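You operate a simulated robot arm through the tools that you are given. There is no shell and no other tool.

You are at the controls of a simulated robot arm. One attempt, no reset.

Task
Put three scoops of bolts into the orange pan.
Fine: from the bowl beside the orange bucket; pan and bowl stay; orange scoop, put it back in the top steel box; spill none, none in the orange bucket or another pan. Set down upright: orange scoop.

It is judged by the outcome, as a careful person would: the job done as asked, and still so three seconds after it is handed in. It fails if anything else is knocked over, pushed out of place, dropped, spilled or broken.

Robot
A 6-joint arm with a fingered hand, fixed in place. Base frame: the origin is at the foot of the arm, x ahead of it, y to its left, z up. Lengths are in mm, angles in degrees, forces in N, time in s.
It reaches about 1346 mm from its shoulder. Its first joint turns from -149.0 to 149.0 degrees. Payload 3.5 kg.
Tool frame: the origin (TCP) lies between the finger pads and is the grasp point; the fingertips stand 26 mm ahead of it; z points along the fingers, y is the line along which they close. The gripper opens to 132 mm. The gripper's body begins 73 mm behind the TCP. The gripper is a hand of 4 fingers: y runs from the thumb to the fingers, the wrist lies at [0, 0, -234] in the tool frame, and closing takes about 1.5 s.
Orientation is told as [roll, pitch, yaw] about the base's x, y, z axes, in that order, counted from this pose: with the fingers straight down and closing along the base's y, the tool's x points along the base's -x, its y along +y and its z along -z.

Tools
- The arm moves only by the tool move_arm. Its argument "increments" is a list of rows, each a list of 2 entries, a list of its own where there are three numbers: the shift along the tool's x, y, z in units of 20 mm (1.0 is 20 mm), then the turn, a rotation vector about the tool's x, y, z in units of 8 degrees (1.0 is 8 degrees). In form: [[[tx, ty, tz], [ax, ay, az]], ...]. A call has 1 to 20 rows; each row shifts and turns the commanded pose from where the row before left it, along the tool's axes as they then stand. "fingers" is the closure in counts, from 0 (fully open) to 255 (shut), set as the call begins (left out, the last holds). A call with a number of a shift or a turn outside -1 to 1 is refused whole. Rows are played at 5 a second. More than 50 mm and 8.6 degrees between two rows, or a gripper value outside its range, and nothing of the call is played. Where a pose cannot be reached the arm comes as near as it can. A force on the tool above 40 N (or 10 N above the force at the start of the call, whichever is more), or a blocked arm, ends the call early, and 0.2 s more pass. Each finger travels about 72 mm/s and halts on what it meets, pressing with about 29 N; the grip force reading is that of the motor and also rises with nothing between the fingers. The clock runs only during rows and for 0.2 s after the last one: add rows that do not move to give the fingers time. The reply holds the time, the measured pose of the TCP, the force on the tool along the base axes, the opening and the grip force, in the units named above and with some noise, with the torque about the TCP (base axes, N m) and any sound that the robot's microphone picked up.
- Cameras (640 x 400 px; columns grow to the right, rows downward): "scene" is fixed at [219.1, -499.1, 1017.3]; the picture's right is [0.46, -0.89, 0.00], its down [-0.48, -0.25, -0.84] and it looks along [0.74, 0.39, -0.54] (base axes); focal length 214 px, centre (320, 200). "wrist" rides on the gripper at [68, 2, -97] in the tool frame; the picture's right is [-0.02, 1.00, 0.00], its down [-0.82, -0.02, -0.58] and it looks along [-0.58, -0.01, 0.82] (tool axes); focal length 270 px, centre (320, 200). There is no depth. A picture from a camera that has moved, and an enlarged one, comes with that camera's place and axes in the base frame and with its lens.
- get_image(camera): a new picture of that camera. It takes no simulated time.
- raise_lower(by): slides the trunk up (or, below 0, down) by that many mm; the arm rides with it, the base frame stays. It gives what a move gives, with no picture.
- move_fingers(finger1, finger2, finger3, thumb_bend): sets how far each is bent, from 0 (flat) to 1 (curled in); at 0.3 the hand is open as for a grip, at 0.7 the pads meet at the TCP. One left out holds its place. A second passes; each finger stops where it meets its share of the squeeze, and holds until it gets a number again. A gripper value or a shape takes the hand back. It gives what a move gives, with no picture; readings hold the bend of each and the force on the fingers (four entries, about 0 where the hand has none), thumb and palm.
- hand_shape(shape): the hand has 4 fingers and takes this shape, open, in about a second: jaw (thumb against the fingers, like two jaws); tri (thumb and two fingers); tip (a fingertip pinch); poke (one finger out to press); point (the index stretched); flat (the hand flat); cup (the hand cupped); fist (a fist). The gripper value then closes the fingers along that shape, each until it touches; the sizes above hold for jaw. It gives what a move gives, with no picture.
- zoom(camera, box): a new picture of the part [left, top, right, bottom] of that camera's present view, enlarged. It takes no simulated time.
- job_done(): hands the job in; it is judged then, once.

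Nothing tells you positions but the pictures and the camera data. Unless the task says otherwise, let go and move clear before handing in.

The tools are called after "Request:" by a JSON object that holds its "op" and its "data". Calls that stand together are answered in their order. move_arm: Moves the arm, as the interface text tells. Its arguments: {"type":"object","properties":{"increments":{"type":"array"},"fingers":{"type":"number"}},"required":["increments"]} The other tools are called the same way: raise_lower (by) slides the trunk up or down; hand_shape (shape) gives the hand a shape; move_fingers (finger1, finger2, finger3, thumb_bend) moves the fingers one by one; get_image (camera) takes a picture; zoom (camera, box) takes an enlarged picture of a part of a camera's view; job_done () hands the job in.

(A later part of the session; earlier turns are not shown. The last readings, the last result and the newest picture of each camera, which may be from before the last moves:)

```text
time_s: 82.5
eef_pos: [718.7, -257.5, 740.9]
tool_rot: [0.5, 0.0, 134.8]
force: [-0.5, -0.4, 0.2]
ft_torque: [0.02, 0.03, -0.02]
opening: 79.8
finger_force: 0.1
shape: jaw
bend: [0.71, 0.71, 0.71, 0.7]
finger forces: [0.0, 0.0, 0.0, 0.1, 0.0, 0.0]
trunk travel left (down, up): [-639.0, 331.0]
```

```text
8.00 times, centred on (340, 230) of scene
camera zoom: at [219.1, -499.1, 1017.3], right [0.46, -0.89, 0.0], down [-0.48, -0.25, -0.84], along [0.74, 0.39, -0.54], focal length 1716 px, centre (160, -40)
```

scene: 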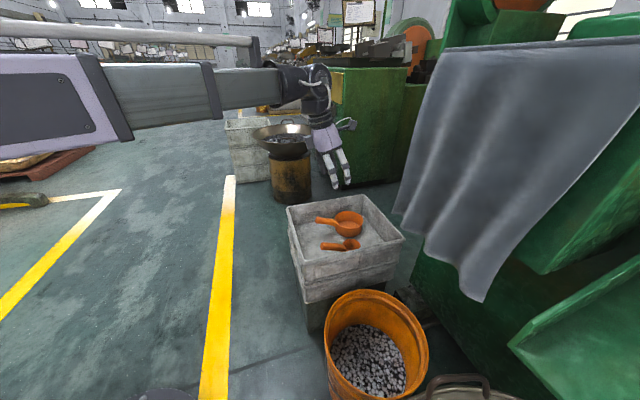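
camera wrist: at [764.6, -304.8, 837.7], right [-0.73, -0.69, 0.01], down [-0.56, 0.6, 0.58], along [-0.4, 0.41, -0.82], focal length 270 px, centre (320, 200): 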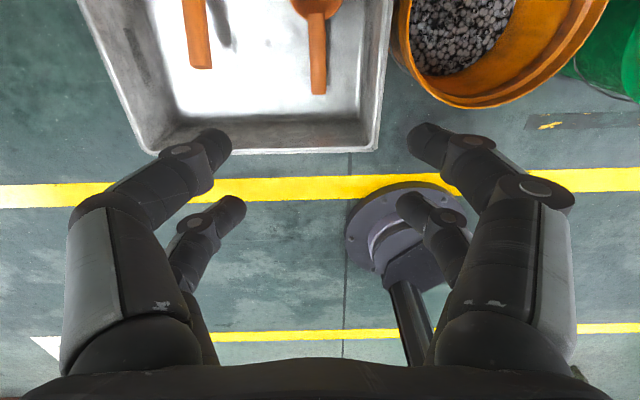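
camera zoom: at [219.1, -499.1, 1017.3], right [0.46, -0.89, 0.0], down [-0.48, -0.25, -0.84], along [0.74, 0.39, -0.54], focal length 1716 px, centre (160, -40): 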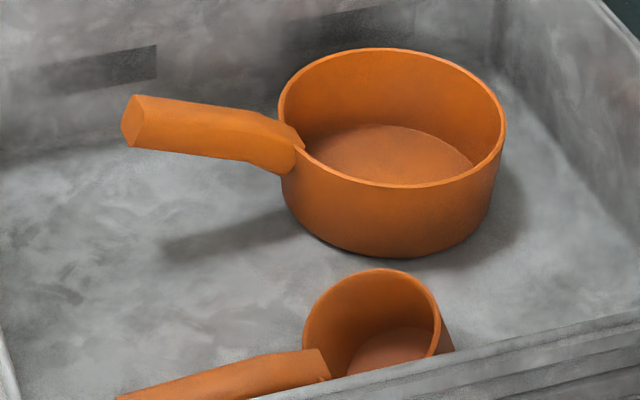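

Request:
{"op": "zoom", "data": {"camera": "wrist", "box": [240, 0, 400, 100]}}

Request:
{"op": "zoom", "data": {"camera": "scene", "box": [310, 230, 374, 270]}}

```text
4.00 times, centred on (320, 50) of wrist
camera zoom: at [764.6, -304.8, 837.7], right [-0.73, -0.69, 0.01], down [-0.56, 0.6, 0.58], along [-0.4, 0.41, -0.82], focal length 1081 px, centre (320, 800)
```

zoom: 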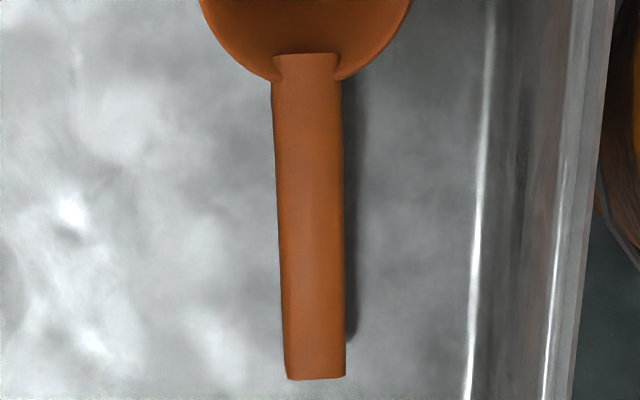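

```text
10.00 times, centred on (342, 250) of scene
camera zoom: at [219.1, -499.1, 1017.3], right [0.46, -0.89, 0.0], down [-0.48, -0.25, -0.84], along [0.74, 0.39, -0.54], focal length 2145 px, centre (100, -300)
```

zoom: 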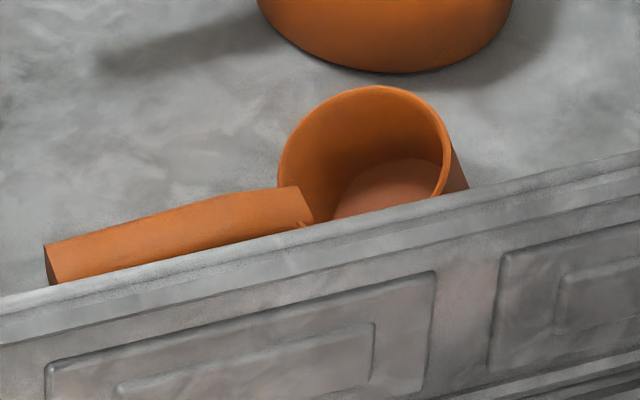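

The scoop is tipped back with the handle end on the floor; the hand is aligned over it. Lower toward the handle in stages.

Request:
{"op": "raise_lower", "data": {"by": -270}}

Request:
{"op": "raise_lower", "data": {"by": -32}}

Request:
{"op": "get_image", "data": {"camera": "wrist"}}

Request:
{"op": "zoom", "data": {"camera": "scene", "box": [300, 205, 380, 255]}}

```text
time_s: 85.3
eef_pos: [717.9, -257.5, 470.3]
tool_rot: [0.4, 0.0, 134.9]
force: [0.7, 1.4, 0.1]
ft_torque: [0.02, -0.03, -0.03]
opening: 79.9
finger_force: 0.1
shape: jaw
bend: [0.71, 0.71, 0.71, 0.7]
finger forces: [0.0, 0.1, 0.0, 0.0, 0.0, 0.0]
trunk travel left (down, up): [-369.0, 601.0]
```

```text
time_s: 86.0
eef_pos: [717.8, -257.3, 438.7]
tool_rot: [0.4, 0.1, 134.9]
force: [0.2, 0.7, 0.4]
ft_torque: [0.03, 0.0, 0.01]
opening: 79.8
finger_force: 0.0
shape: jaw
bend: [0.71, 0.71, 0.71, 0.7]
finger forces: [0.1, 0.0, 0.0, 0.0, 0.0, 0.1]
trunk travel left (down, up): [-337.0, 633.0]
```

```text
taken
camera wrist: at [764.6, -304.9, 535.6], right [-0.73, -0.69, 0.01], down [-0.56, 0.6, 0.58], along [-0.4, 0.41, -0.82], focal length 270 px, centre (320, 200)
```

wrist: 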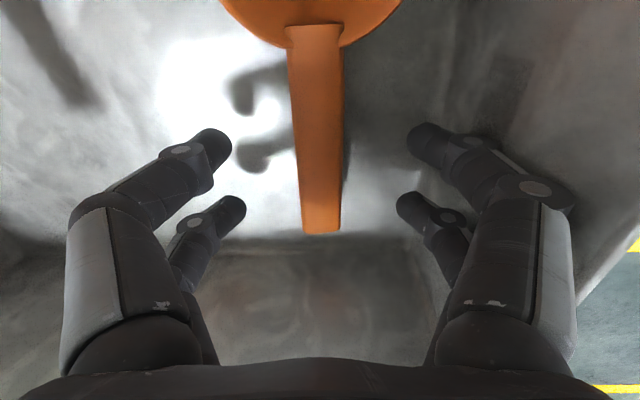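

```text
8.00 times, centred on (340, 230) of scene
camera zoom: at [219.1, -499.1, 1017.3], right [0.46, -0.89, 0.0], down [-0.48, -0.25, -0.84], along [0.74, 0.39, -0.54], focal length 1716 px, centre (160, -40)
```

zoom: 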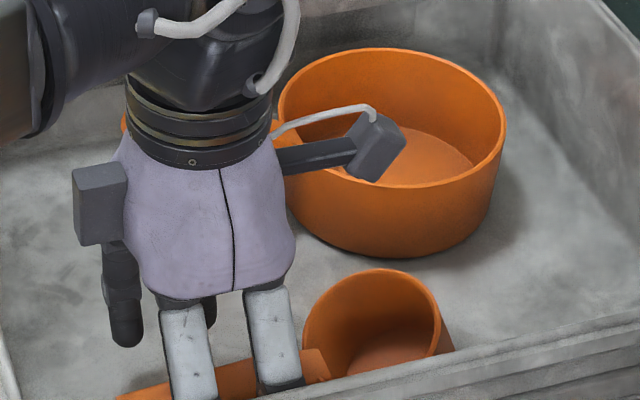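

The handle lies too low for the fingertips to reach its flats. I'll instead right the scoop by gripping its round bowl from above; first raise and look down on it to find its centre.

Request:
{"op": "raise_lower", "data": {"by": 230}}

Request:
{"op": "move_arm", "data": {"increments": [[[0, 0, 0], [0, 1, 0]], [[0, 0, 0], [0, 1, 0]], [[0, 0, 0], [0, 1, 0]], [[0, 0, 0], [0, 0.75, 0]], [[0, 0, 0], [0, 0, 0]]]}}

Request:
{"op": "get_image", "data": {"camera": "wrist"}}

Request:
{"op": "zoom", "data": {"camera": "wrist", "box": [220, 0, 420, 180]}}

```text
time_s: 88.5
eef_pos: [719.0, -257.2, 669.2]
tool_rot: [0.4, 0.0, 134.9]
force: [0.1, -0.5, -1.7]
ft_torque: [-0.02, -0.04, 0.03]
opening: 79.9
finger_force: 0.2
shape: jaw
bend: [0.71, 0.71, 0.71, 0.7]
finger forces: [0.1, 0.0, 0.0, 0.0, 0.0, 0.0]
trunk travel left (down, up): [-567.0, 403.0]
```

```text
time_s: 89.7
eef_pos: [716.8, -258.1, 700.2]
tool_rot: [0.5, 30.0, 135.1]
force: [-0.4, 0.2, 0.2]
ft_torque: [0.01, 0.0, -0.03]
opening: 79.6
finger_force: 0.1
shape: jaw
bend: [0.71, 0.71, 0.71, 0.7]
finger forces: [0.0, 0.1, 0.0, 0.0, 0.1, 0.0]
out of reach, approached as far as the arm can: row 2, 3, 4
trunk travel left (down, up): [-567.0, 403.0]
```

```text
taken
camera wrist: at [724.2, -263.9, 818.3], right [-0.72, -0.69, -0.01], down [-0.69, 0.72, 0.09], along [-0.06, 0.07, -1.0], focal length 270 px, centre (320, 200)
```

wrist: 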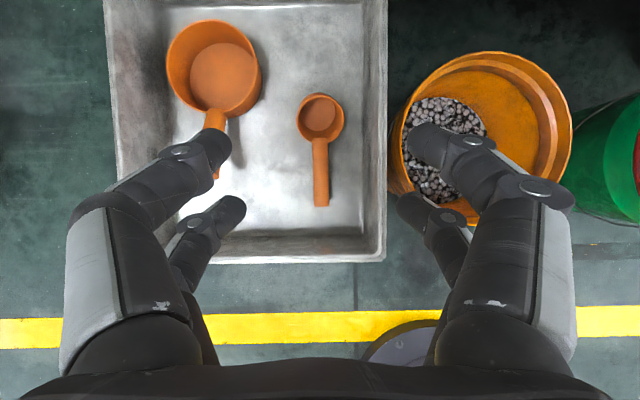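

```text
2.22 times, centred on (320, 90) of wrist
camera zoom: at [724.2, -263.9, 818.3], right [-0.72, -0.69, -0.01], down [-0.69, 0.72, 0.09], along [-0.06, 0.07, -1.0], focal length 601 px, centre (320, 444)
```

zoom: 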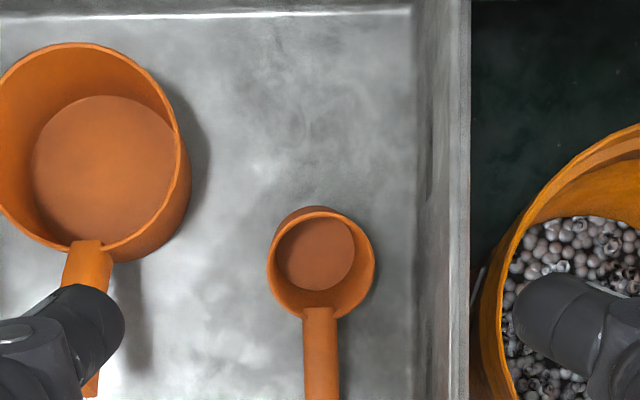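

The bowl's rim centre is at about (779,-316,450) and it leans back ~23°. I'll place the hand over the bowl with matching tilt and slightly wider fingers.

Request:
{"op": "move_arm", "data": {"increments": [[[0, 0, 0], [0, -0.875, 0]], [[0.814, -0.024, 0.345], [0, 0, 0]], [[0.814, -0.024, 0.345], [0, 0, 0]], [[0.814, -0.024, 0.345], [0, 0, 0]], [[0.814, -0.024, 0.345], [0, 0, 0]], [[0.814, -0.024, 0.345], [0, 0, 0]], [[0, 0, 0], [0, 0, 0]], [[0, 0, 0], [0, 0, 0]]], "fingers": 80}}

Request:
{"op": "raise_lower", "data": {"by": -160}}

Request:
{"op": "get_image", "data": {"camera": "wrist"}}

Request:
{"op": "zoom", "data": {"camera": "scene", "box": [290, 180, 400, 260]}}

```text
time_s: 91.5
eef_pos: [783.8, -319.1, 687.7]
tool_rot: [0.5, 23.1, 135.1]
force: [-0.3, -0.9, -0.2]
ft_torque: [-0.01, 0.01, -0.02]
opening: 90.2
finger_force: 0.1
shape: jaw
bend: [0.69, 0.69, 0.69, 0.6]
finger forces: [0.1, 0.1, 0.1, 0.0, 0.0, 0.0]
out of reach, approached as far as the arm can: row 1
trunk travel left (down, up): [-567.0, 403.0]
```

```text
time_s: 93.3
eef_pos: [783.5, -319.2, 527.9]
tool_rot: [0.5, 23.0, 135.2]
force: [-0.1, 0.0, -0.5]
ft_torque: [0.01, 0.02, 0.0]
opening: 90.2
finger_force: 0.1
shape: jaw
bend: [0.69, 0.69, 0.69, 0.6]
finger forces: [0.0, 0.0, 0.0, 0.0, 0.0, 0.1]
trunk travel left (down, up): [-407.0, 563.0]
```

```text
taken
camera wrist: at [799.7, -336.0, 643.4], right [-0.72, -0.69, 0.0], down [-0.67, 0.71, 0.21], along [-0.14, 0.15, -0.98], focal length 270 px, centre (320, 200)
```

wrist: 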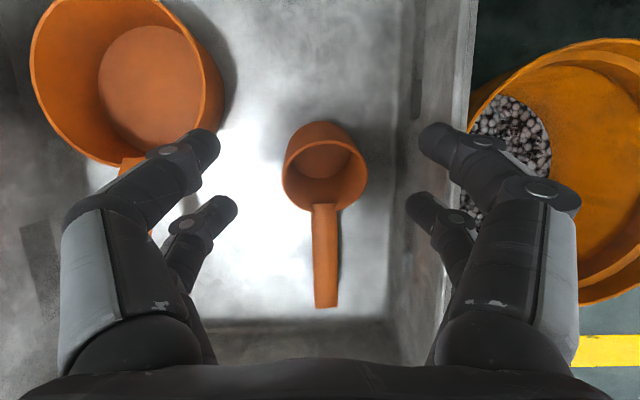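

```text
5.00 times, centred on (345, 220) of scene
camera zoom: at [219.1, -499.1, 1017.3], right [0.46, -0.89, 0.0], down [-0.48, -0.25, -0.84], along [0.74, 0.39, -0.54], focal length 1072 px, centre (195, 100)
```

zoom: 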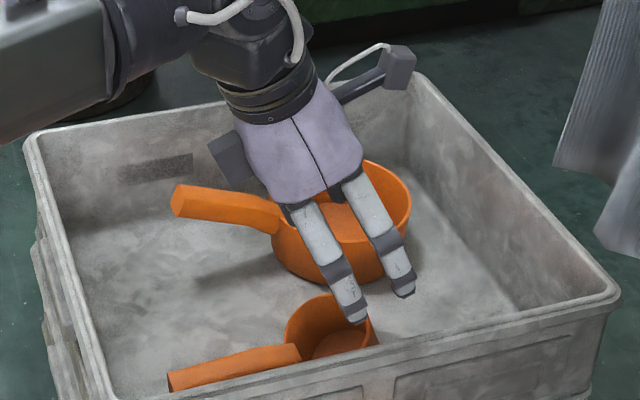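

Request:
{"op": "zoom", "data": {"camera": "wrist", "box": [260, 100, 390, 230]}}

```text
3.08 times, centred on (325, 165) of wrist
camera zoom: at [799.7, -336.0, 643.4], right [-0.72, -0.69, 0.0], down [-0.67, 0.71, 0.21], along [-0.14, 0.15, -0.98], focal length 832 px, centre (305, 308)
```

zoom: 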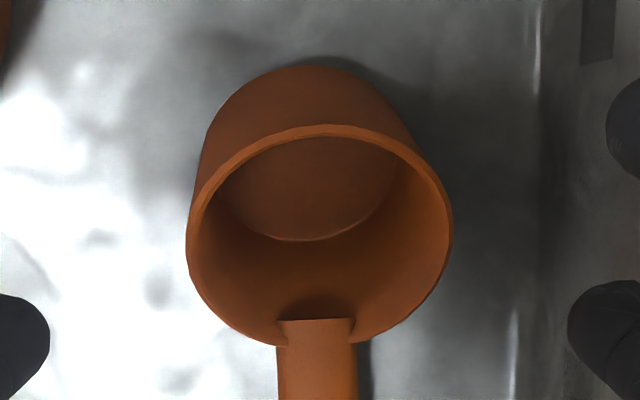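

The tilt is about 26° and the rim centre ≈(781,-321). Fine-align and lower.

Request:
{"op": "move_arm", "data": {"increments": [[[0.127, 0.139, 0.054], [0, 0.375, 0]], [[0, 0, 0], [0, 0, 0]]]}}

Request:
{"op": "raise_lower", "data": {"by": -60}}

Request:
{"op": "get_image", "data": {"camera": "wrist"}}

Request:
{"op": "zoom", "data": {"camera": "scene", "box": [300, 205, 380, 255]}}

```text
time_s: 93.9
eef_pos: [783.5, -323.9, 533.1]
tool_rot: [0.5, 26.2, 135.2]
force: [1.0, -0.2, -0.8]
ft_torque: [0.0, 0.01, -0.05]
opening: 90.3
finger_force: 0.0
shape: jaw
bend: [0.69, 0.69, 0.69, 0.6]
finger forces: [0.1, 0.0, 0.0, 0.1, 0.0, 0.1]
out of reach, approached as far as the arm can: row 1
trunk travel left (down, up): [-407.0, 563.0]
```

```text
time_s: 94.9
eef_pos: [783.4, -323.0, 473.1]
tool_rot: [0.5, 26.1, 135.1]
force: [0.6, 1.3, -1.5]
ft_torque: [-0.02, -0.05, -0.02]
opening: 90.0
finger_force: 0.0
shape: jaw
bend: [0.69, 0.69, 0.69, 0.6]
finger forces: [0.6, 0.8, 0.0, 0.1, 0.0, 0.1]
trunk travel left (down, up): [-347.0, 623.0]
```

```text
taken
camera wrist: at [795.6, -335.6, 589.5], right [-0.72, -0.69, 0.0], down [-0.68, 0.71, 0.16], along [-0.11, 0.12, -0.99], focal length 270 px, centre (320, 200)
```

wrist: 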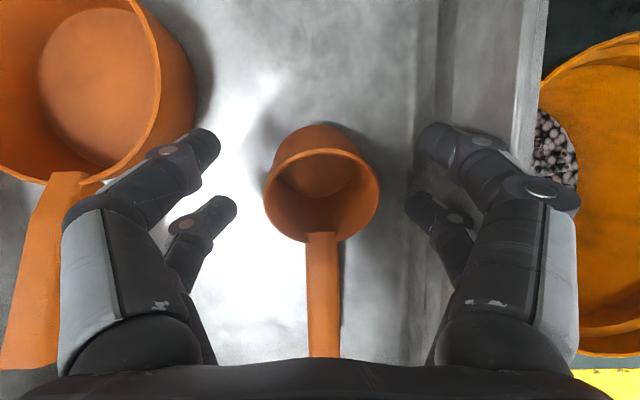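

```text
8.00 times, centred on (340, 230) of scene
camera zoom: at [219.1, -499.1, 1017.3], right [0.46, -0.89, 0.0], down [-0.48, -0.25, -0.84], along [0.74, 0.39, -0.54], focal length 1716 px, centre (160, -40)
```

zoom: 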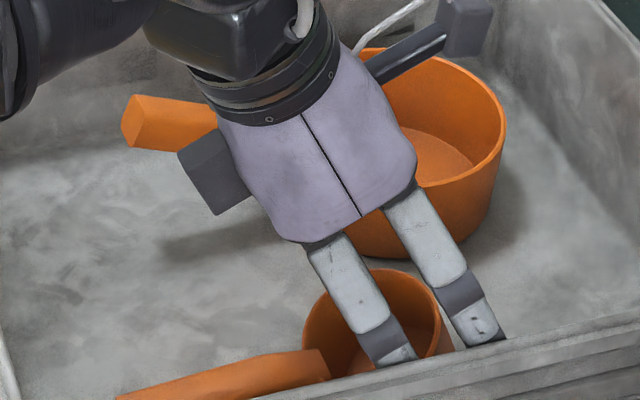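

Two right-hand fingers register a slight touch on the box wall, so I'll narrow the opening to 80 mm before going lower.

Request:
{"op": "move_arm", "data": {"increments": [[[0, 0, 0], [0, 0, 0]], [[0, 0, 0], [0, 0, 0]], [[0, 0, 0], [0, 0, 0]]], "fingers": 105}}

Request:
{"op": "raise_lower", "data": {"by": -18}}

Request:
{"op": "get_image", "data": {"camera": "wrist"}}

```text
time_s: 95.7
eef_pos: [782.5, -323.3, 473.8]
tool_rot: [0.6, 26.1, 135.1]
force: [-0.4, -0.3, 0.2]
ft_torque: [0.03, 0.0, 0.02]
opening: 78.2
finger_force: 0.0
shape: jaw
bend: [0.71, 0.71, 0.71, 0.7]
finger forces: [0.0, 0.0, 0.1, 0.0, 0.1, 0.0]
trunk travel left (down, up): [-347.0, 623.0]
```

```text
time_s: 96.3
eef_pos: [783.1, -323.2, 454.0]
tool_rot: [0.5, 26.0, 135.1]
force: [-0.4, 0.3, -0.6]
ft_torque: [-0.02, 0.02, 0.02]
opening: 78.1
finger_force: 0.1
shape: jaw
bend: [0.71, 0.71, 0.71, 0.7]
finger forces: [0.0, 0.0, 0.0, 0.0, 0.0, 0.0]
trunk travel left (down, up): [-329.0, 641.0]
```

```text
taken
camera wrist: at [795.5, -335.7, 571.5], right [-0.72, -0.69, 0.0], down [-0.68, 0.71, 0.16], along [-0.11, 0.12, -0.99], focal length 270 px, centre (320, 200)
```

wrist: 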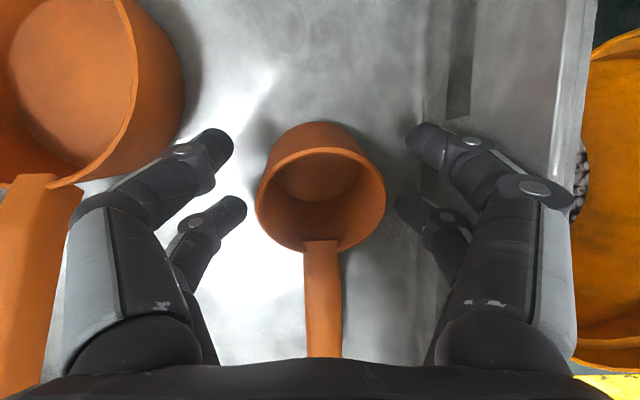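

Clear now, and the bowl is centred between the fingers. Lower the last 12 mm and close on the bowl.

Request:
{"op": "raise_lower", "data": {"by": -12}}

Request:
{"op": "move_arm", "data": {"increments": [[[0, 0, 0], [0, 0, 0]], [[0, 0, 0], [0, 0, 0]], [[0, 0, 0], [0, 0, 0]], [[0, 0, 0], [0, 0, 0]], [[0, 0, 0], [0, 0, 0]], [[0, 0, 0], [0, 0, 0]]], "fingers": 255}}

Request:
{"op": "get_image", "data": {"camera": "wrist"}}

Request:
{"op": "zoom", "data": {"camera": "scene", "box": [300, 205, 380, 255]}}

```text
time_s: 96.9
eef_pos: [782.7, -323.3, 442.2]
tool_rot: [0.6, 26.0, 135.0]
force: [0.2, -0.6, -1.4]
ft_torque: [0.02, 0.01, 0.0]
opening: 77.9
finger_force: 0.1
shape: jaw
bend: [0.71, 0.71, 0.71, 0.7]
finger forces: [0.0, 0.0, 0.1, 0.0, 0.0, 0.1]
trunk travel left (down, up): [-317.0, 653.0]
```

```text
time_s: 98.3
eef_pos: [783.9, -322.4, 441.4]
tool_rot: [0.4, 26.0, 135.1]
force: [-0.4, -0.9, 6.5]
ft_torque: [0.01, 0.03, 0.02]
opening: 30.3
finger_force: 29.0
shape: jaw
bend: [0.75, 0.74, 0.73, 0.73]
finger forces: [29.4, 29.4, 31.8, 0.0, 21.9, 0.0]
trunk travel left (down, up): [-317.0, 653.0]
```

```text
taken
camera wrist: at [795.4, -335.8, 560.0], right [-0.72, -0.69, 0.0], down [-0.68, 0.71, 0.16], along [-0.11, 0.12, -0.99], focal length 270 px, centre (320, 200)
```

wrist: 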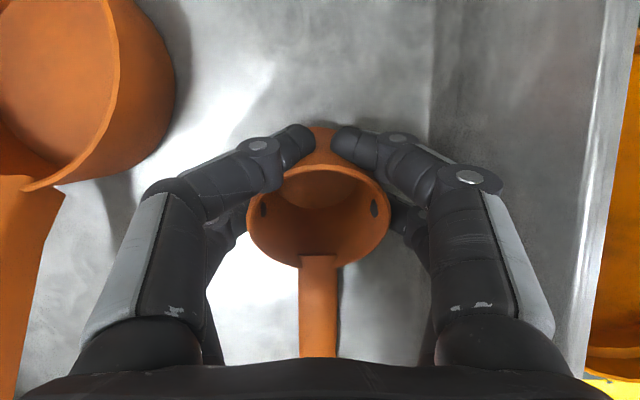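

```text
8.00 times, centred on (340, 230) of scene
camera zoom: at [219.1, -499.1, 1017.3], right [0.46, -0.89, 0.0], down [-0.48, -0.25, -0.84], along [0.74, 0.39, -0.54], focal length 1716 px, centre (160, -40)
```

zoom: 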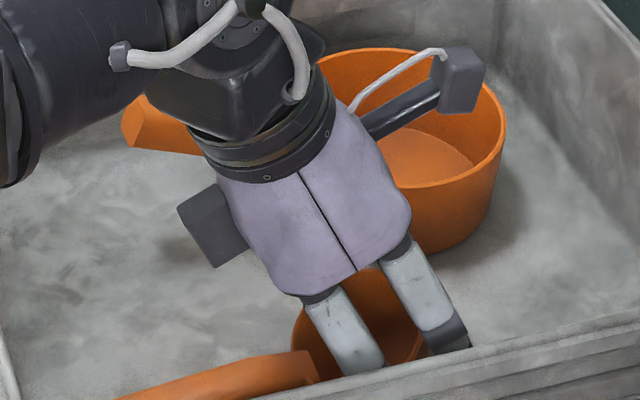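

All four fingers hold the bowl firmly. Lift slightly and check.

Request:
{"op": "raise_lower", "data": {"by": 40}}

Request:
{"op": "get_image", "data": {"camera": "wrist"}}

Request:
{"op": "zoom", "data": {"camera": "scene", "box": [300, 205, 380, 255]}}

```text
time_s: 99.2
eef_pos: [783.4, -323.5, 481.4]
tool_rot: [0.4, 26.0, 135.1]
force: [0.1, 0.4, -1.2]
ft_torque: [-0.01, 0.01, 0.0]
opening: 30.1
finger_force: 28.9
shape: jaw
bend: [0.75, 0.74, 0.73, 0.73]
finger forces: [27.3, 29.7, 32.1, 0.0, 20.5, 0.0]
trunk travel left (down, up): [-357.0, 613.0]
```

```text
taken
camera wrist: at [795.5, -335.7, 599.5], right [-0.72, -0.69, 0.0], down [-0.68, 0.71, 0.16], along [-0.11, 0.12, -0.99], focal length 270 px, centre (320, 200)
```

wrist: 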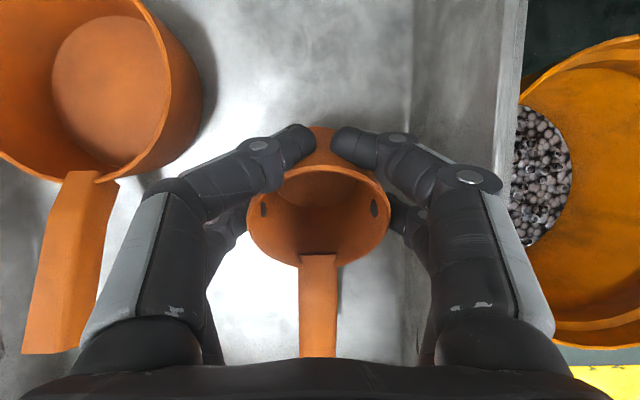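

```text
8.00 times, centred on (340, 230) of scene
camera zoom: at [219.1, -499.1, 1017.3], right [0.46, -0.89, 0.0], down [-0.48, -0.25, -0.84], along [0.74, 0.39, -0.54], focal length 1716 px, centre (160, -40)
```

zoom: 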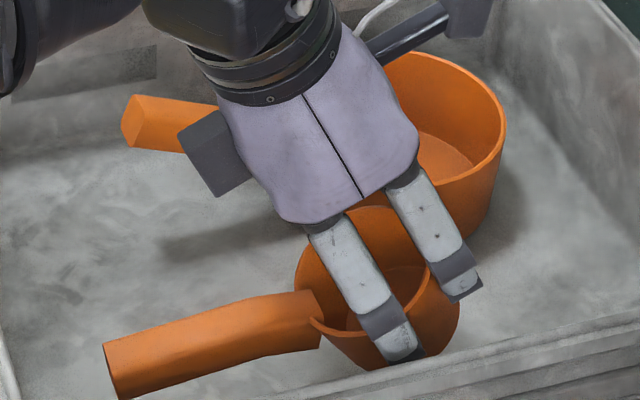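

The scoop is held rigidly by its bowl. Raise a bit more and rotate it upright.

Request:
{"op": "raise_lower", "data": {"by": 30}}

Request:
{"op": "move_arm", "data": {"increments": [[[0, 0, 0], [0, -1, 0]], [[0, 0, 0], [0, -1, 0]], [[0, 0, 0], [0, -1, 0]], [[0, 0, 0], [0, -0.25, 0]], [[0, 0, 0], [0, 0, 0]]]}}

Request:
{"op": "zoom", "data": {"camera": "scene", "box": [300, 200, 380, 250]}}

Request:
{"op": "get_image", "data": {"camera": "wrist"}}

```text
time_s: 99.9
eef_pos: [783.4, -322.4, 511.8]
tool_rot: [0.5, 25.9, 135.1]
force: [-0.7, -0.1, -0.8]
ft_torque: [0.0, -0.04, 0.01]
opening: 30.3
finger_force: 28.8
shape: jaw
bend: [0.75, 0.74, 0.73, 0.73]
finger forces: [27.4, 29.7, 31.9, 0.1, 20.4, 0.0]
trunk travel left (down, up): [-387.0, 583.0]
```

```text
time_s: 101.1
eef_pos: [783.0, -323.1, 489.2]
tool_rot: [0.5, 0.0, 134.9]
force: [-0.4, -0.8, -1.7]
ft_torque: [-0.02, 0.04, 0.01]
opening: 29.5
finger_force: 29.6
shape: jaw
bend: [0.75, 0.74, 0.73, 0.73]
finger forces: [29.4, 29.5, 32.0, 0.0, 20.9, 0.0]
out of reach, approached as far as the arm can: row 1, 2, 4
trunk travel left (down, up): [-387.0, 583.0]
```

```text
8.00 times, centred on (340, 225) of scene
camera zoom: at [219.1, -499.1, 1017.3], right [0.46, -0.89, 0.0], down [-0.48, -0.25, -0.84], along [0.74, 0.39, -0.54], focal length 1716 px, centre (160, 0)
```

zoom: 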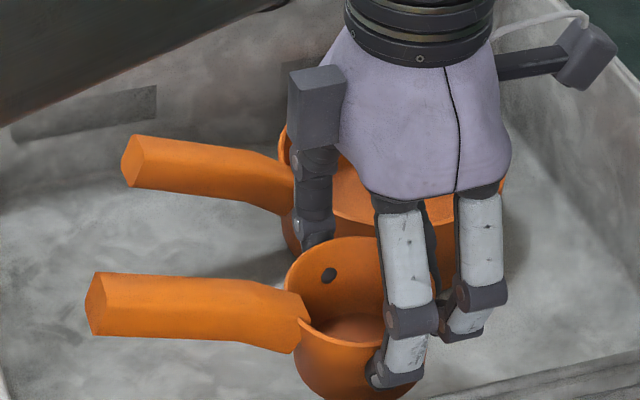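

```text
taken
camera wrist: at [830.0, -371.1, 585.5], right [-0.73, -0.69, 0.01], down [-0.56, 0.6, 0.58], along [-0.4, 0.42, -0.82], focal length 270 px, centre (320, 200)
```

wrist: 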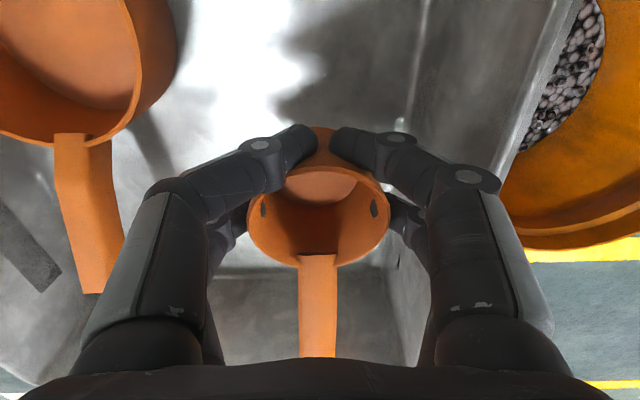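

Nearly upright (about 2–3° nose-up). Trim the tilt, then lower to the floor.

Request:
{"op": "move_arm", "data": {"increments": [[[0, 0, 0], [0, -0.31, 0]], [[0, 0, 0], [0, 0, 0]]]}}

Request:
{"op": "raise_lower", "data": {"by": -42}}

Request:
{"op": "zoom", "data": {"camera": "scene", "box": [300, 205, 380, 255]}}

```text
time_s: 101.7
eef_pos: [783.7, -323.6, 488.7]
tool_rot: [0.4, -2.5, 134.9]
force: [-0.3, 0.2, -1.1]
ft_torque: [-0.03, -0.04, 0.01]
opening: 29.1
finger_force: 29.0
shape: jaw
bend: [0.75, 0.74, 0.73, 0.73]
finger forces: [29.6, 29.6, 32.1, 0.0, 21.0, 0.0]
trunk travel left (down, up): [-387.0, 583.0]
```

```text
time_s: 102.6
eef_pos: [784.2, -323.1, 446.9]
tool_rot: [0.6, -2.4, 134.8]
force: [-0.8, 0.9, -0.9]
ft_torque: [-0.03, 0.02, 0.01]
opening: 29.3
finger_force: 29.2
shape: jaw
bend: [0.75, 0.74, 0.73, 0.73]
finger forces: [29.7, 29.5, 32.1, 0.0, 20.9, 0.0]
trunk travel left (down, up): [-345.0, 625.0]
```

```text
8.00 times, centred on (340, 230) of scene
camera zoom: at [219.1, -499.1, 1017.3], right [0.46, -0.89, 0.0], down [-0.48, -0.25, -0.84], along [0.74, 0.39, -0.54], focal length 1716 px, centre (160, -40)
```

zoom: 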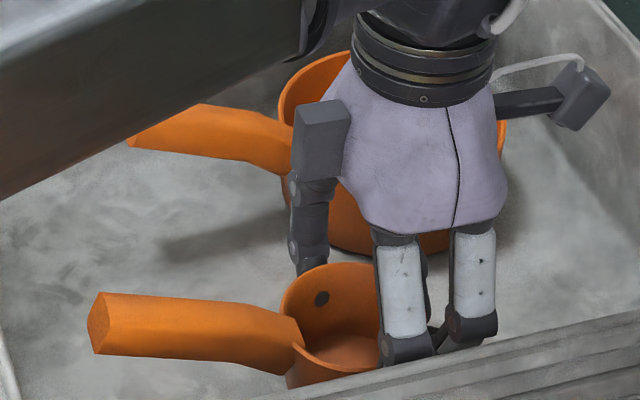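

Request:
{"op": "raise_lower", "data": {"by": -6}}

Request:
{"op": "raise_lower", "data": {"by": -4}}

Request:
{"op": "zoom", "data": {"camera": "scene", "box": [310, 225, 374, 265]}}

```text
time_s: 103.1
eef_pos: [783.8, -321.0, 441.4]
tool_rot: [0.5, -2.4, 134.9]
force: [0.3, -0.2, -1.7]
ft_torque: [-0.05, -0.02, -0.02]
opening: 29.4
finger_force: 29.1
shape: jaw
bend: [0.75, 0.74, 0.73, 0.73]
finger forces: [29.6, 29.5, 32.2, 0.1, 20.8, 0.1]
trunk travel left (down, up): [-339.0, 631.0]
```

```text
time_s: 103.7
eef_pos: [784.3, -321.0, 437.5]
tool_rot: [0.4, -2.4, 135.0]
force: [-0.6, -0.2, -0.3]
ft_torque: [-0.02, -0.04, 0.02]
opening: 29.5
finger_force: 28.8
shape: jaw
bend: [0.75, 0.74, 0.73, 0.73]
finger forces: [29.7, 29.7, 32.1, 0.0, 20.9, 0.0]
trunk travel left (down, up): [-335.0, 635.0]
```

```text
10.00 times, centred on (342, 245) of scene
camera zoom: at [219.1, -499.1, 1017.3], right [0.46, -0.89, 0.0], down [-0.48, -0.25, -0.84], along [0.74, 0.39, -0.54], focal length 2145 px, centre (100, -250)
```

zoom: 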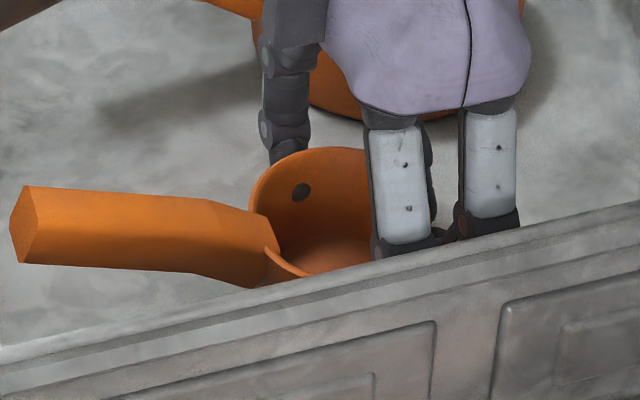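

Request:
{"op": "raise_lower", "data": {"by": -3}}

Request:
{"op": "raise_lower", "data": {"by": -2}}

Request:
{"op": "raise_lower", "data": {"by": -2}}

```text
time_s: 104.2
eef_pos: [783.8, -322.4, 434.4]
tool_rot: [0.5, -2.4, 134.9]
force: [0.1, -0.7, -0.6]
ft_torque: [0.0, -0.03, 0.04]
opening: 29.5
finger_force: 29.1
shape: jaw
bend: [0.75, 0.74, 0.73, 0.73]
finger forces: [29.6, 29.6, 32.1, 0.1, 20.9, 0.0]
trunk travel left (down, up): [-332.0, 638.0]
```

```text
time_s: 104.7
eef_pos: [784.0, -322.3, 432.0]
tool_rot: [0.4, -2.3, 135.0]
force: [0.5, -0.7, 1.6]
ft_torque: [-0.02, 0.04, 0.02]
opening: 29.3
finger_force: 29.2
shape: jaw
bend: [0.75, 0.74, 0.73, 0.73]
finger forces: [29.7, 29.2, 32.0, 0.1, 21.1, 0.0]
trunk travel left (down, up): [-330.0, 640.0]
```

```text
time_s: 105.2
eef_pos: [783.6, -323.0, 431.4]
tool_rot: [0.4, -2.4, 134.9]
force: [2.8, -0.6, 12.9]
ft_torque: [0.05, 0.23, 0.04]
opening: 29.3
finger_force: 28.4
shape: jaw
bend: [0.75, 0.74, 0.73, 0.73]
finger forces: [28.9, 29.3, 33.1, 0.0, 22.6, 0.1]
trunk travel left (down, up): [-328.0, 642.0]
```

Floor contact is reached (13 N). Relieve by 1.5 mm, then open the fingers.

Request:
{"op": "raise_lower", "data": {"by": 1.5}}

Request:
{"op": "move_arm", "data": {"increments": [[[0, 0, 0], [0, 0, 0]], [[0, 0, 0], [0, 0, 0]], [[0, 0, 0], [0, 0, 0]], [[0, 0, 0], [0, 0, 0]], [[0, 0, 0], [0, 0, 0]], [[0, 0, 0], [0, 0, 0]]], "fingers": 105}}

Request:
{"op": "get_image", "data": {"camera": "wrist"}}

Request:
{"op": "zoom", "data": {"camera": "scene", "box": [310, 225, 374, 265]}}

```text
time_s: 105.7
eef_pos: [783.8, -322.5, 431.4]
tool_rot: [0.3, -2.4, 134.9]
force: [1.1, -1.2, 2.7]
ft_torque: [0.0, 0.06, 0.0]
opening: 29.5
finger_force: 29.3
shape: jaw
bend: [0.75, 0.74, 0.73, 0.73]
finger forces: [29.4, 30.3, 32.8, 0.0, 20.7, 0.0]
trunk travel left (down, up): [-330.0, 640.0]
```

```text
time_s: 107.1
eef_pos: [782.9, -322.3, 431.7]
tool_rot: [0.4, -2.4, 135.0]
force: [0.3, 0.1, -0.3]
ft_torque: [0.01, 0.01, -0.01]
opening: 77.3
finger_force: 0.0
shape: jaw
bend: [0.72, 0.72, 0.72, 0.7]
finger forces: [0.0, 0.0, 0.1, 0.0, 0.0, 0.0]
trunk travel left (down, up): [-330.0, 640.0]
```

```text
taken
camera wrist: at [833.3, -373.2, 525.3], right [-0.73, -0.69, 0.01], down [-0.54, 0.58, 0.61], along [-0.43, 0.44, -0.79], focal length 270 px, centre (320, 200)
```

wrist: 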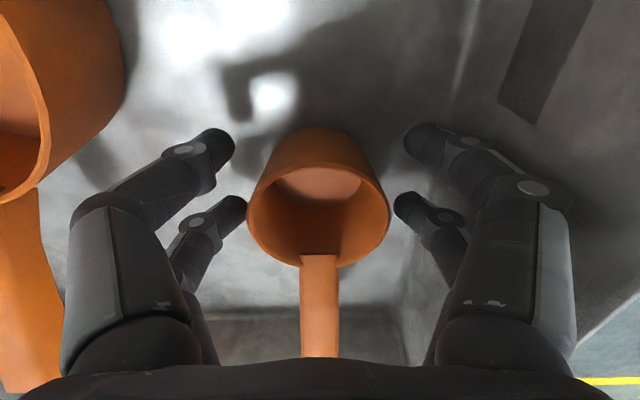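

```text
10.00 times, centred on (342, 245) of scene
camera zoom: at [219.1, -499.1, 1017.3], right [0.46, -0.89, 0.0], down [-0.48, -0.25, -0.84], along [0.74, 0.39, -0.54], focal length 2145 px, centre (100, -250)
```

zoom: 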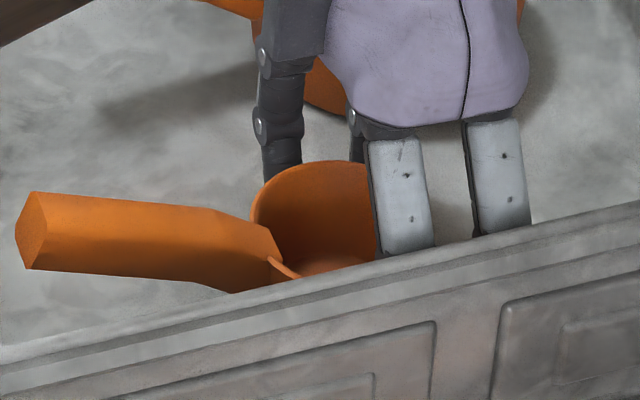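

The scoop stands upright again. Now raise, move back over its handle with an 11° tilt-back, and re-measure.

Request:
{"op": "raise_lower", "data": {"by": 250}}

Request:
{"op": "move_arm", "data": {"increments": [[[-0.817, -0.03, 0], [0, 0, 0]], [[-0.817, 0, 0], [0, 0, 0]], [[-0.817, 0, 0], [0, 0, 0]], [[-0.817, 0, 0], [0, 0, 0]], [[-0.817, 0, 0], [0, 0, 0]], [[0, 0, 0], [0, 0.9, 0]], [[0, 0, 0], [0, 0.775, 0]], [[0, 0, 0], [0, 0, 0]]]}}

Request:
{"op": "get_image", "data": {"camera": "wrist"}}

Request:
{"op": "zoom", "data": {"camera": "wrist", "box": [250, 0, 400, 180]}}

Request:
{"op": "zoom", "data": {"camera": "scene", "box": [310, 225, 374, 265]}}

```text
time_s: 109.7
eef_pos: [783.6, -322.5, 682.3]
tool_rot: [0.5, -2.4, 134.9]
force: [0.1, -0.2, -1.1]
ft_torque: [0.02, -0.01, 0.0]
opening: 77.1
finger_force: 0.0
shape: jaw
bend: [0.72, 0.72, 0.72, 0.7]
finger forces: [0.1, 0.0, 0.0, 0.0, 0.0, 0.1]
trunk travel left (down, up): [-580.0, 390.0]
```

```text
time_s: 111.5
eef_pos: [726.8, -264.2, 686.3]
tool_rot: [0.5, 11.0, 135.1]
force: [-0.5, 0.5, -0.2]
ft_torque: [0.01, 0.0, -0.01]
opening: 77.2
finger_force: 0.1
shape: jaw
bend: [0.72, 0.72, 0.72, 0.7]
finger forces: [0.0, 0.1, 0.0, 0.1, 0.1, 0.0]
trunk travel left (down, up): [-580.0, 390.0]
```

```text
taken
camera wrist: at [759.7, -298.5, 793.8], right [-0.73, -0.69, 0.0], down [-0.63, 0.66, 0.41], along [-0.28, 0.3, -0.91], focal length 270 px, centre (320, 200)
```

wrist: 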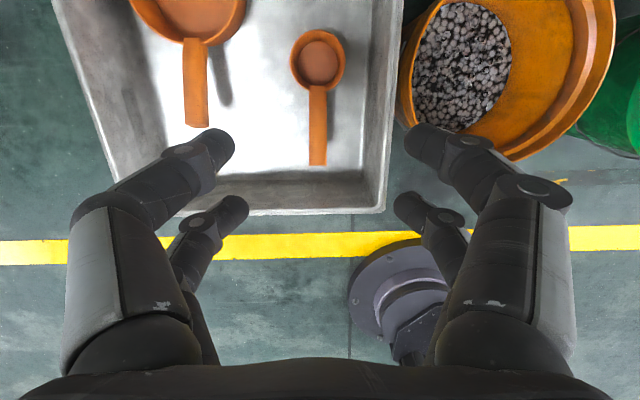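

```text
2.22 times, centred on (325, 90) of wrist
camera zoom: at [759.7, -298.5, 793.8], right [-0.73, -0.69, 0.0], down [-0.63, 0.66, 0.41], along [-0.28, 0.3, -0.91], focal length 601 px, centre (309, 444)
```

zoom: 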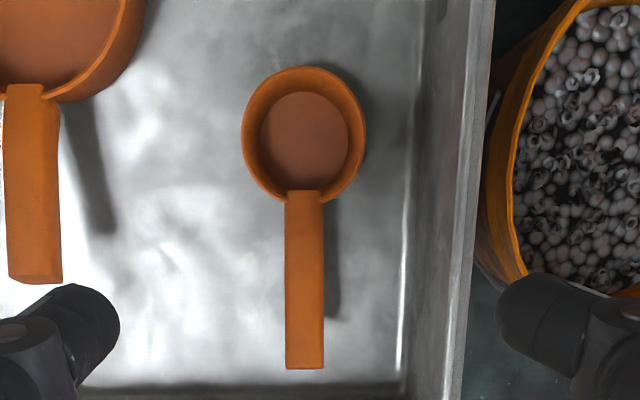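

```text
10.00 times, centred on (342, 245) of scene
camera zoom: at [219.1, -499.1, 1017.3], right [0.46, -0.89, 0.0], down [-0.48, -0.25, -0.84], along [0.74, 0.39, -0.54], focal length 2145 px, centre (100, -250)
```

zoom: 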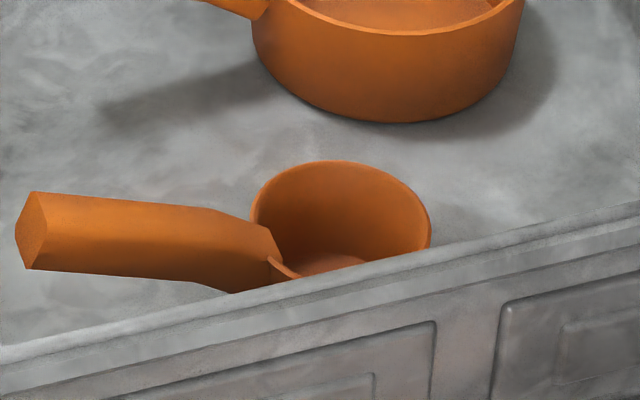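

Scoop upright and aligned; the handle end is ~10 mm further back than assumed. Adjust, then lower in stages.

Request:
{"op": "move_arm", "data": {"increments": [[[-0.49, -0.1, -0.095], [0, 0, 0]], [[0, 0, 0], [0, 0, 0]]]}}

Request:
{"op": "raise_lower", "data": {"by": -200}}

Request:
{"op": "get_image", "data": {"camera": "wrist"}}

Request:
{"op": "zoom", "data": {"camera": "scene", "box": [290, 190, 400, 260]}}

```text
time_s: 112.1
eef_pos: [721.9, -256.7, 684.6]
tool_rot: [0.6, 11.0, 135.0]
force: [0.4, 0.5, 0.5]
ft_torque: [0.01, 0.02, 0.01]
opening: 77.1
finger_force: 0.1
shape: jaw
bend: [0.72, 0.72, 0.72, 0.7]
finger forces: [0.0, 0.1, 0.0, 0.0, 0.0, 0.0]
trunk travel left (down, up): [-580.0, 390.0]
```

```text
time_s: 114.3
eef_pos: [721.0, -255.7, 485.4]
tool_rot: [0.5, 10.9, 135.1]
force: [0.1, 0.2, -0.2]
ft_torque: [-0.02, 0.04, 0.02]
opening: 77.1
finger_force: 0.0
shape: jaw
bend: [0.72, 0.72, 0.72, 0.7]
finger forces: [0.0, 0.0, 0.0, 0.1, 0.0, 0.0]
trunk travel left (down, up): [-380.0, 590.0]
```

```text
taken
camera wrist: at [754.4, -289.7, 593.6], right [-0.73, -0.69, 0.0], down [-0.63, 0.66, 0.41], along [-0.29, 0.3, -0.91], focal length 270 px, centre (320, 200)
```

wrist: 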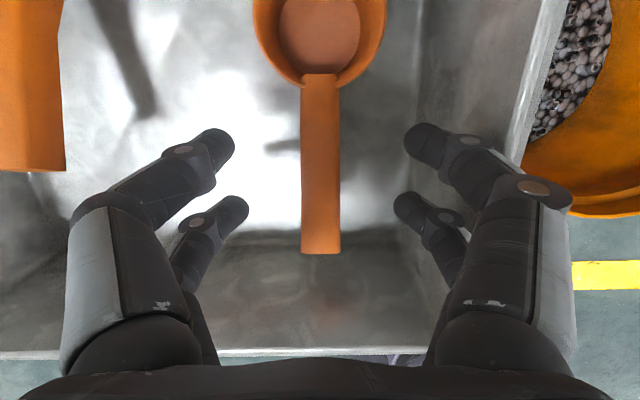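

```text
5.71 times, centred on (345, 225) of scene
camera zoom: at [219.1, -499.1, 1017.3], right [0.46, -0.89, 0.0], down [-0.48, -0.25, -0.84], along [0.74, 0.39, -0.54], focal length 1226 px, centre (177, 57)
```

zoom: 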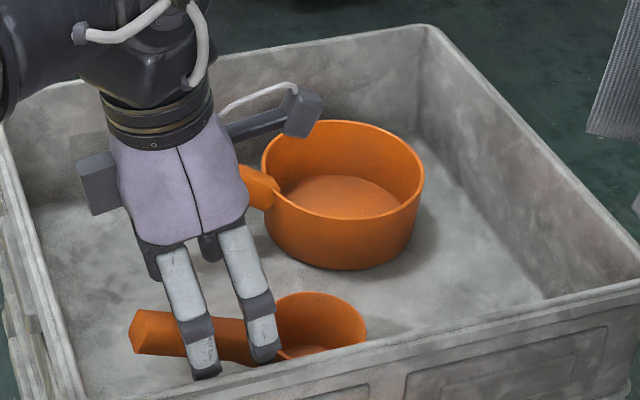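

Request:
{"op": "raise_lower", "data": {"by": -38}}

Request:
{"op": "get_image", "data": {"camera": "wrist"}}

Request:
{"op": "zoom", "data": {"camera": "scene", "box": [300, 210, 380, 260]}}

```text
time_s: 115.1
eef_pos: [721.3, -256.8, 447.3]
tool_rot: [0.4, 11.0, 135.0]
force: [0.0, 0.5, 0.0]
ft_torque: [0.01, 0.02, 0.0]
opening: 77.4
finger_force: 0.0
shape: jaw
bend: [0.72, 0.72, 0.72, 0.7]
finger forces: [0.0, 0.0, 0.0, 0.1, 0.1, 0.0]
trunk travel left (down, up): [-342.0, 628.0]
```

```text
taken
camera wrist: at [754.4, -289.7, 555.5], right [-0.73, -0.69, 0.0], down [-0.63, 0.66, 0.41], along [-0.29, 0.3, -0.91], focal length 270 px, centre (320, 200)
```

wrist: 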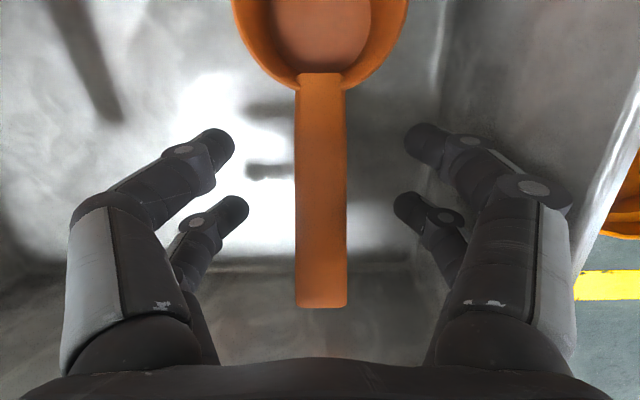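

```text
8.00 times, centred on (340, 235) of scene
camera zoom: at [219.1, -499.1, 1017.3], right [0.46, -0.89, 0.0], down [-0.48, -0.25, -0.84], along [0.74, 0.39, -0.54], focal length 1716 px, centre (160, -80)
```

zoom: 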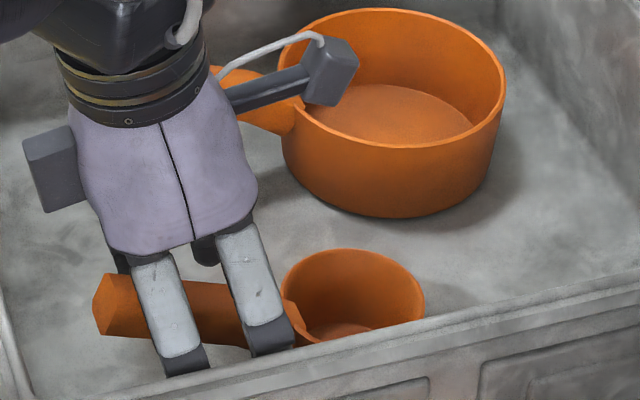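

Aligned; close the hand.

Request:
{"op": "move_arm", "data": {"increments": [[[0, 0, 0], [0, 0, 0]], [[0, 0, 0], [0, 0, 0]], [[0, 0, 0], [0, 0, 0]], [[0, 0, 0], [0, 0, 0]], [[0, 0, 0], [0, 0, 0]], [[0, 0, 0], [0, 0, 0]], [[0, 0, 0], [0, 0, 0]], [[0, 0, 0], [0, 0, 0]], [[0, 0, 0], [0, 0, 0]]], "fingers": 255}}

Request:
{"op": "get_image", "data": {"camera": "wrist"}}

Request:
{"op": "zoom", "data": {"camera": "scene", "box": [300, 210, 380, 260]}}

```text
time_s: 117.1
eef_pos: [722.3, -256.5, 447.7]
tool_rot: [0.5, 10.9, 134.9]
force: [-0.3, -1.2, 0.1]
ft_torque: [0.0, 0.0, 0.03]
opening: 8.1
finger_force: 29.1
shape: jaw
bend: [0.73, 0.61, 0.61, 0.7]
finger forces: [25.6, 0.0, 0.1, 0.0, 25.7, 0.1]
trunk travel left (down, up): [-342.0, 628.0]
```

```text
taken
camera wrist: at [754.5, -289.7, 555.5], right [-0.73, -0.69, 0.0], down [-0.63, 0.66, 0.41], along [-0.29, 0.3, -0.91], focal length 270 px, centre (320, 200)
```

wrist: 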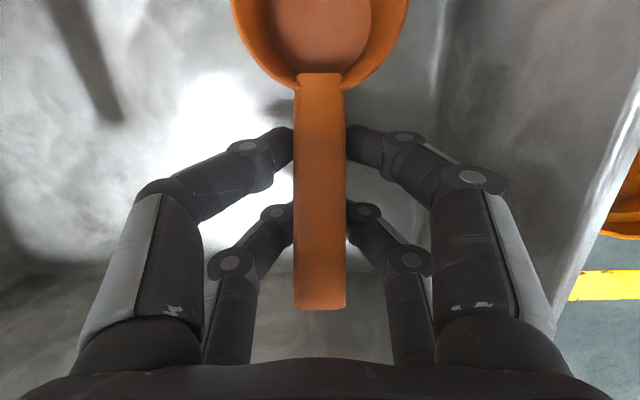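

```text
8.00 times, centred on (340, 235) of scene
camera zoom: at [219.1, -499.1, 1017.3], right [0.46, -0.89, 0.0], down [-0.48, -0.25, -0.84], along [0.74, 0.39, -0.54], focal length 1716 px, centre (160, -80)
```

zoom: 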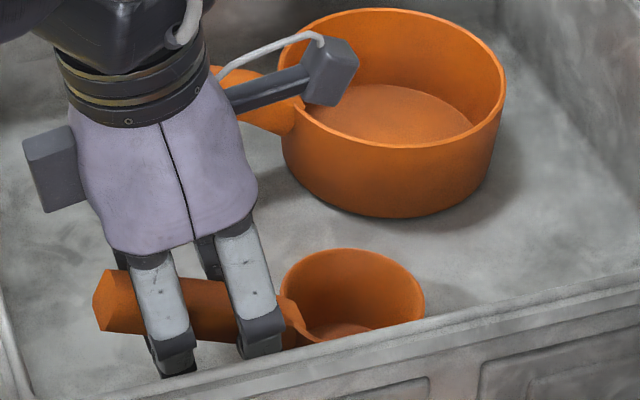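

Clean pinch by finger 1 and thumb, no disturbance. Lift 25 mm and inspect.

Request:
{"op": "raise_lower", "data": {"by": 25}}

Request:
{"op": "zoom", "data": {"camera": "scene", "box": [310, 222, 374, 262]}}

Request:
{"op": "get_image", "data": {"camera": "wrist"}}

```text
time_s: 117.8
eef_pos: [721.6, -255.6, 474.0]
tool_rot: [0.5, 10.9, 135.0]
force: [0.1, 0.1, -0.6]
ft_torque: [0.06, 0.04, 0.0]
opening: 7.2
finger_force: 29.2
shape: jaw
bend: [0.73, 0.61, 0.61, 0.7]
finger forces: [25.5, 0.1, 0.0, 0.1, 25.5, 0.0]
trunk travel left (down, up): [-367.0, 603.0]
```

```text
10.00 times, centred on (342, 242) of scene
camera zoom: at [219.1, -499.1, 1017.3], right [0.46, -0.89, 0.0], down [-0.48, -0.25, -0.84], along [0.74, 0.39, -0.54], focal length 2145 px, centre (100, -220)
```

zoom: 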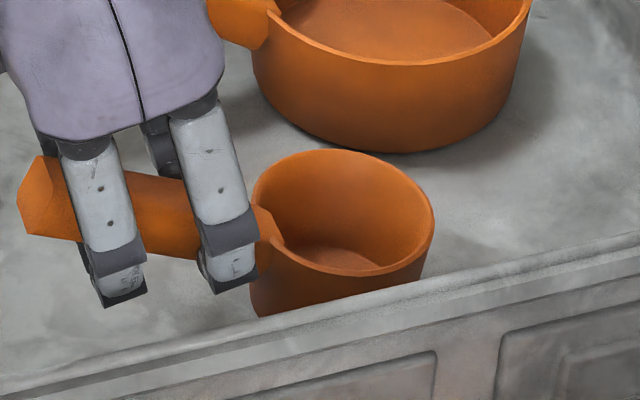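

```text
taken
camera wrist: at [754.5, -289.7, 580.5], right [-0.73, -0.69, 0.0], down [-0.63, 0.66, 0.41], along [-0.29, 0.3, -0.91], focal length 270 px, centre (320, 200)
```

wrist: 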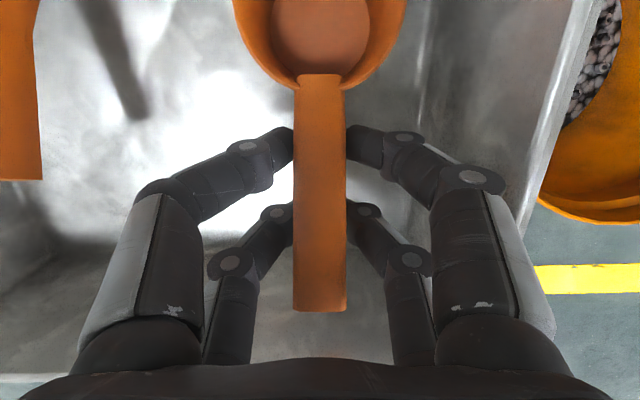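

Steady (only ~1–2° of settling). I'll close fingers 2 and 3 under the handle as a stop, then lift clear of the box.

Request:
{"op": "move_fingers", "data": {"finger2": 1.0, "finger3": 1.0}}

Request:
{"op": "raise_lower", "data": {"by": 150}}

Request:
{"op": "zoom", "data": {"camera": "scene", "box": [280, 160, 400, 235]}}

Request:
{"op": "get_image", "data": {"camera": "wrist"}}

```text
time_s: 118.8
eef_pos: [720.0, -256.1, 472.4]
tool_rot: [0.5, 10.9, 134.9]
force: [-0.1, 0.2, -1.5]
ft_torque: [0.07, 0.02, 0.0]
opening: 18.0
finger_force: 25.5
shape: fingers
bend: [0.73, 0.74, 0.74, 0.7]
finger forces: [25.6, 0.0, 0.0, 0.0, 25.6, 0.0]
trunk travel left (down, up): [-367.0, 603.0]
```

```text
time_s: 120.5
eef_pos: [721.6, -256.1, 622.4]
tool_rot: [0.4, 10.9, 135.0]
force: [0.4, -0.1, -1.3]
ft_torque: [0.06, 0.06, -0.01]
opening: 17.9
finger_force: 25.7
shape: fingers
bend: [0.73, 0.74, 0.74, 0.7]
finger forces: [25.7, 0.0, 0.0, 0.0, 25.6, 0.0]
trunk travel left (down, up): [-517.0, 453.0]
```

```text
5.33 times, centred on (340, 198) of scene
camera zoom: at [219.1, -499.1, 1017.3], right [0.46, -0.89, 0.0], down [-0.48, -0.25, -0.84], along [0.74, 0.39, -0.54], focal length 1144 px, centre (213, 213)
```

zoom: 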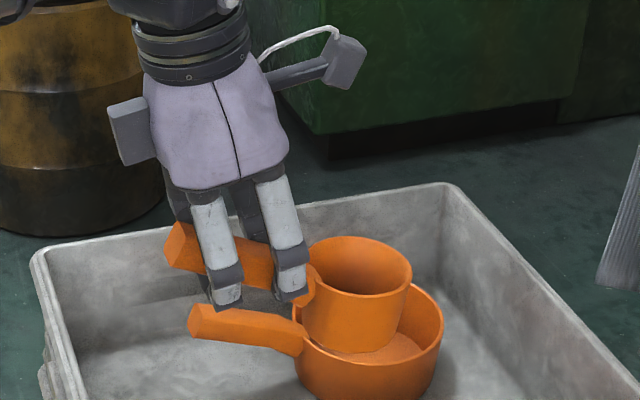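

```text
taken
camera wrist: at [754.5, -289.7, 730.4], right [-0.73, -0.69, 0.0], down [-0.63, 0.66, 0.41], along [-0.29, 0.3, -0.91], focal length 270 px, centre (320, 200)
```

wrist: 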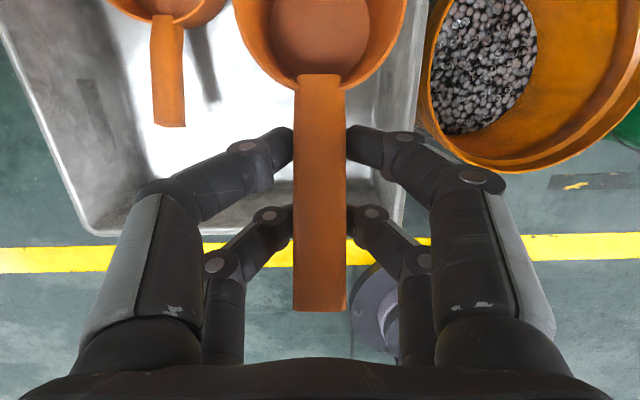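

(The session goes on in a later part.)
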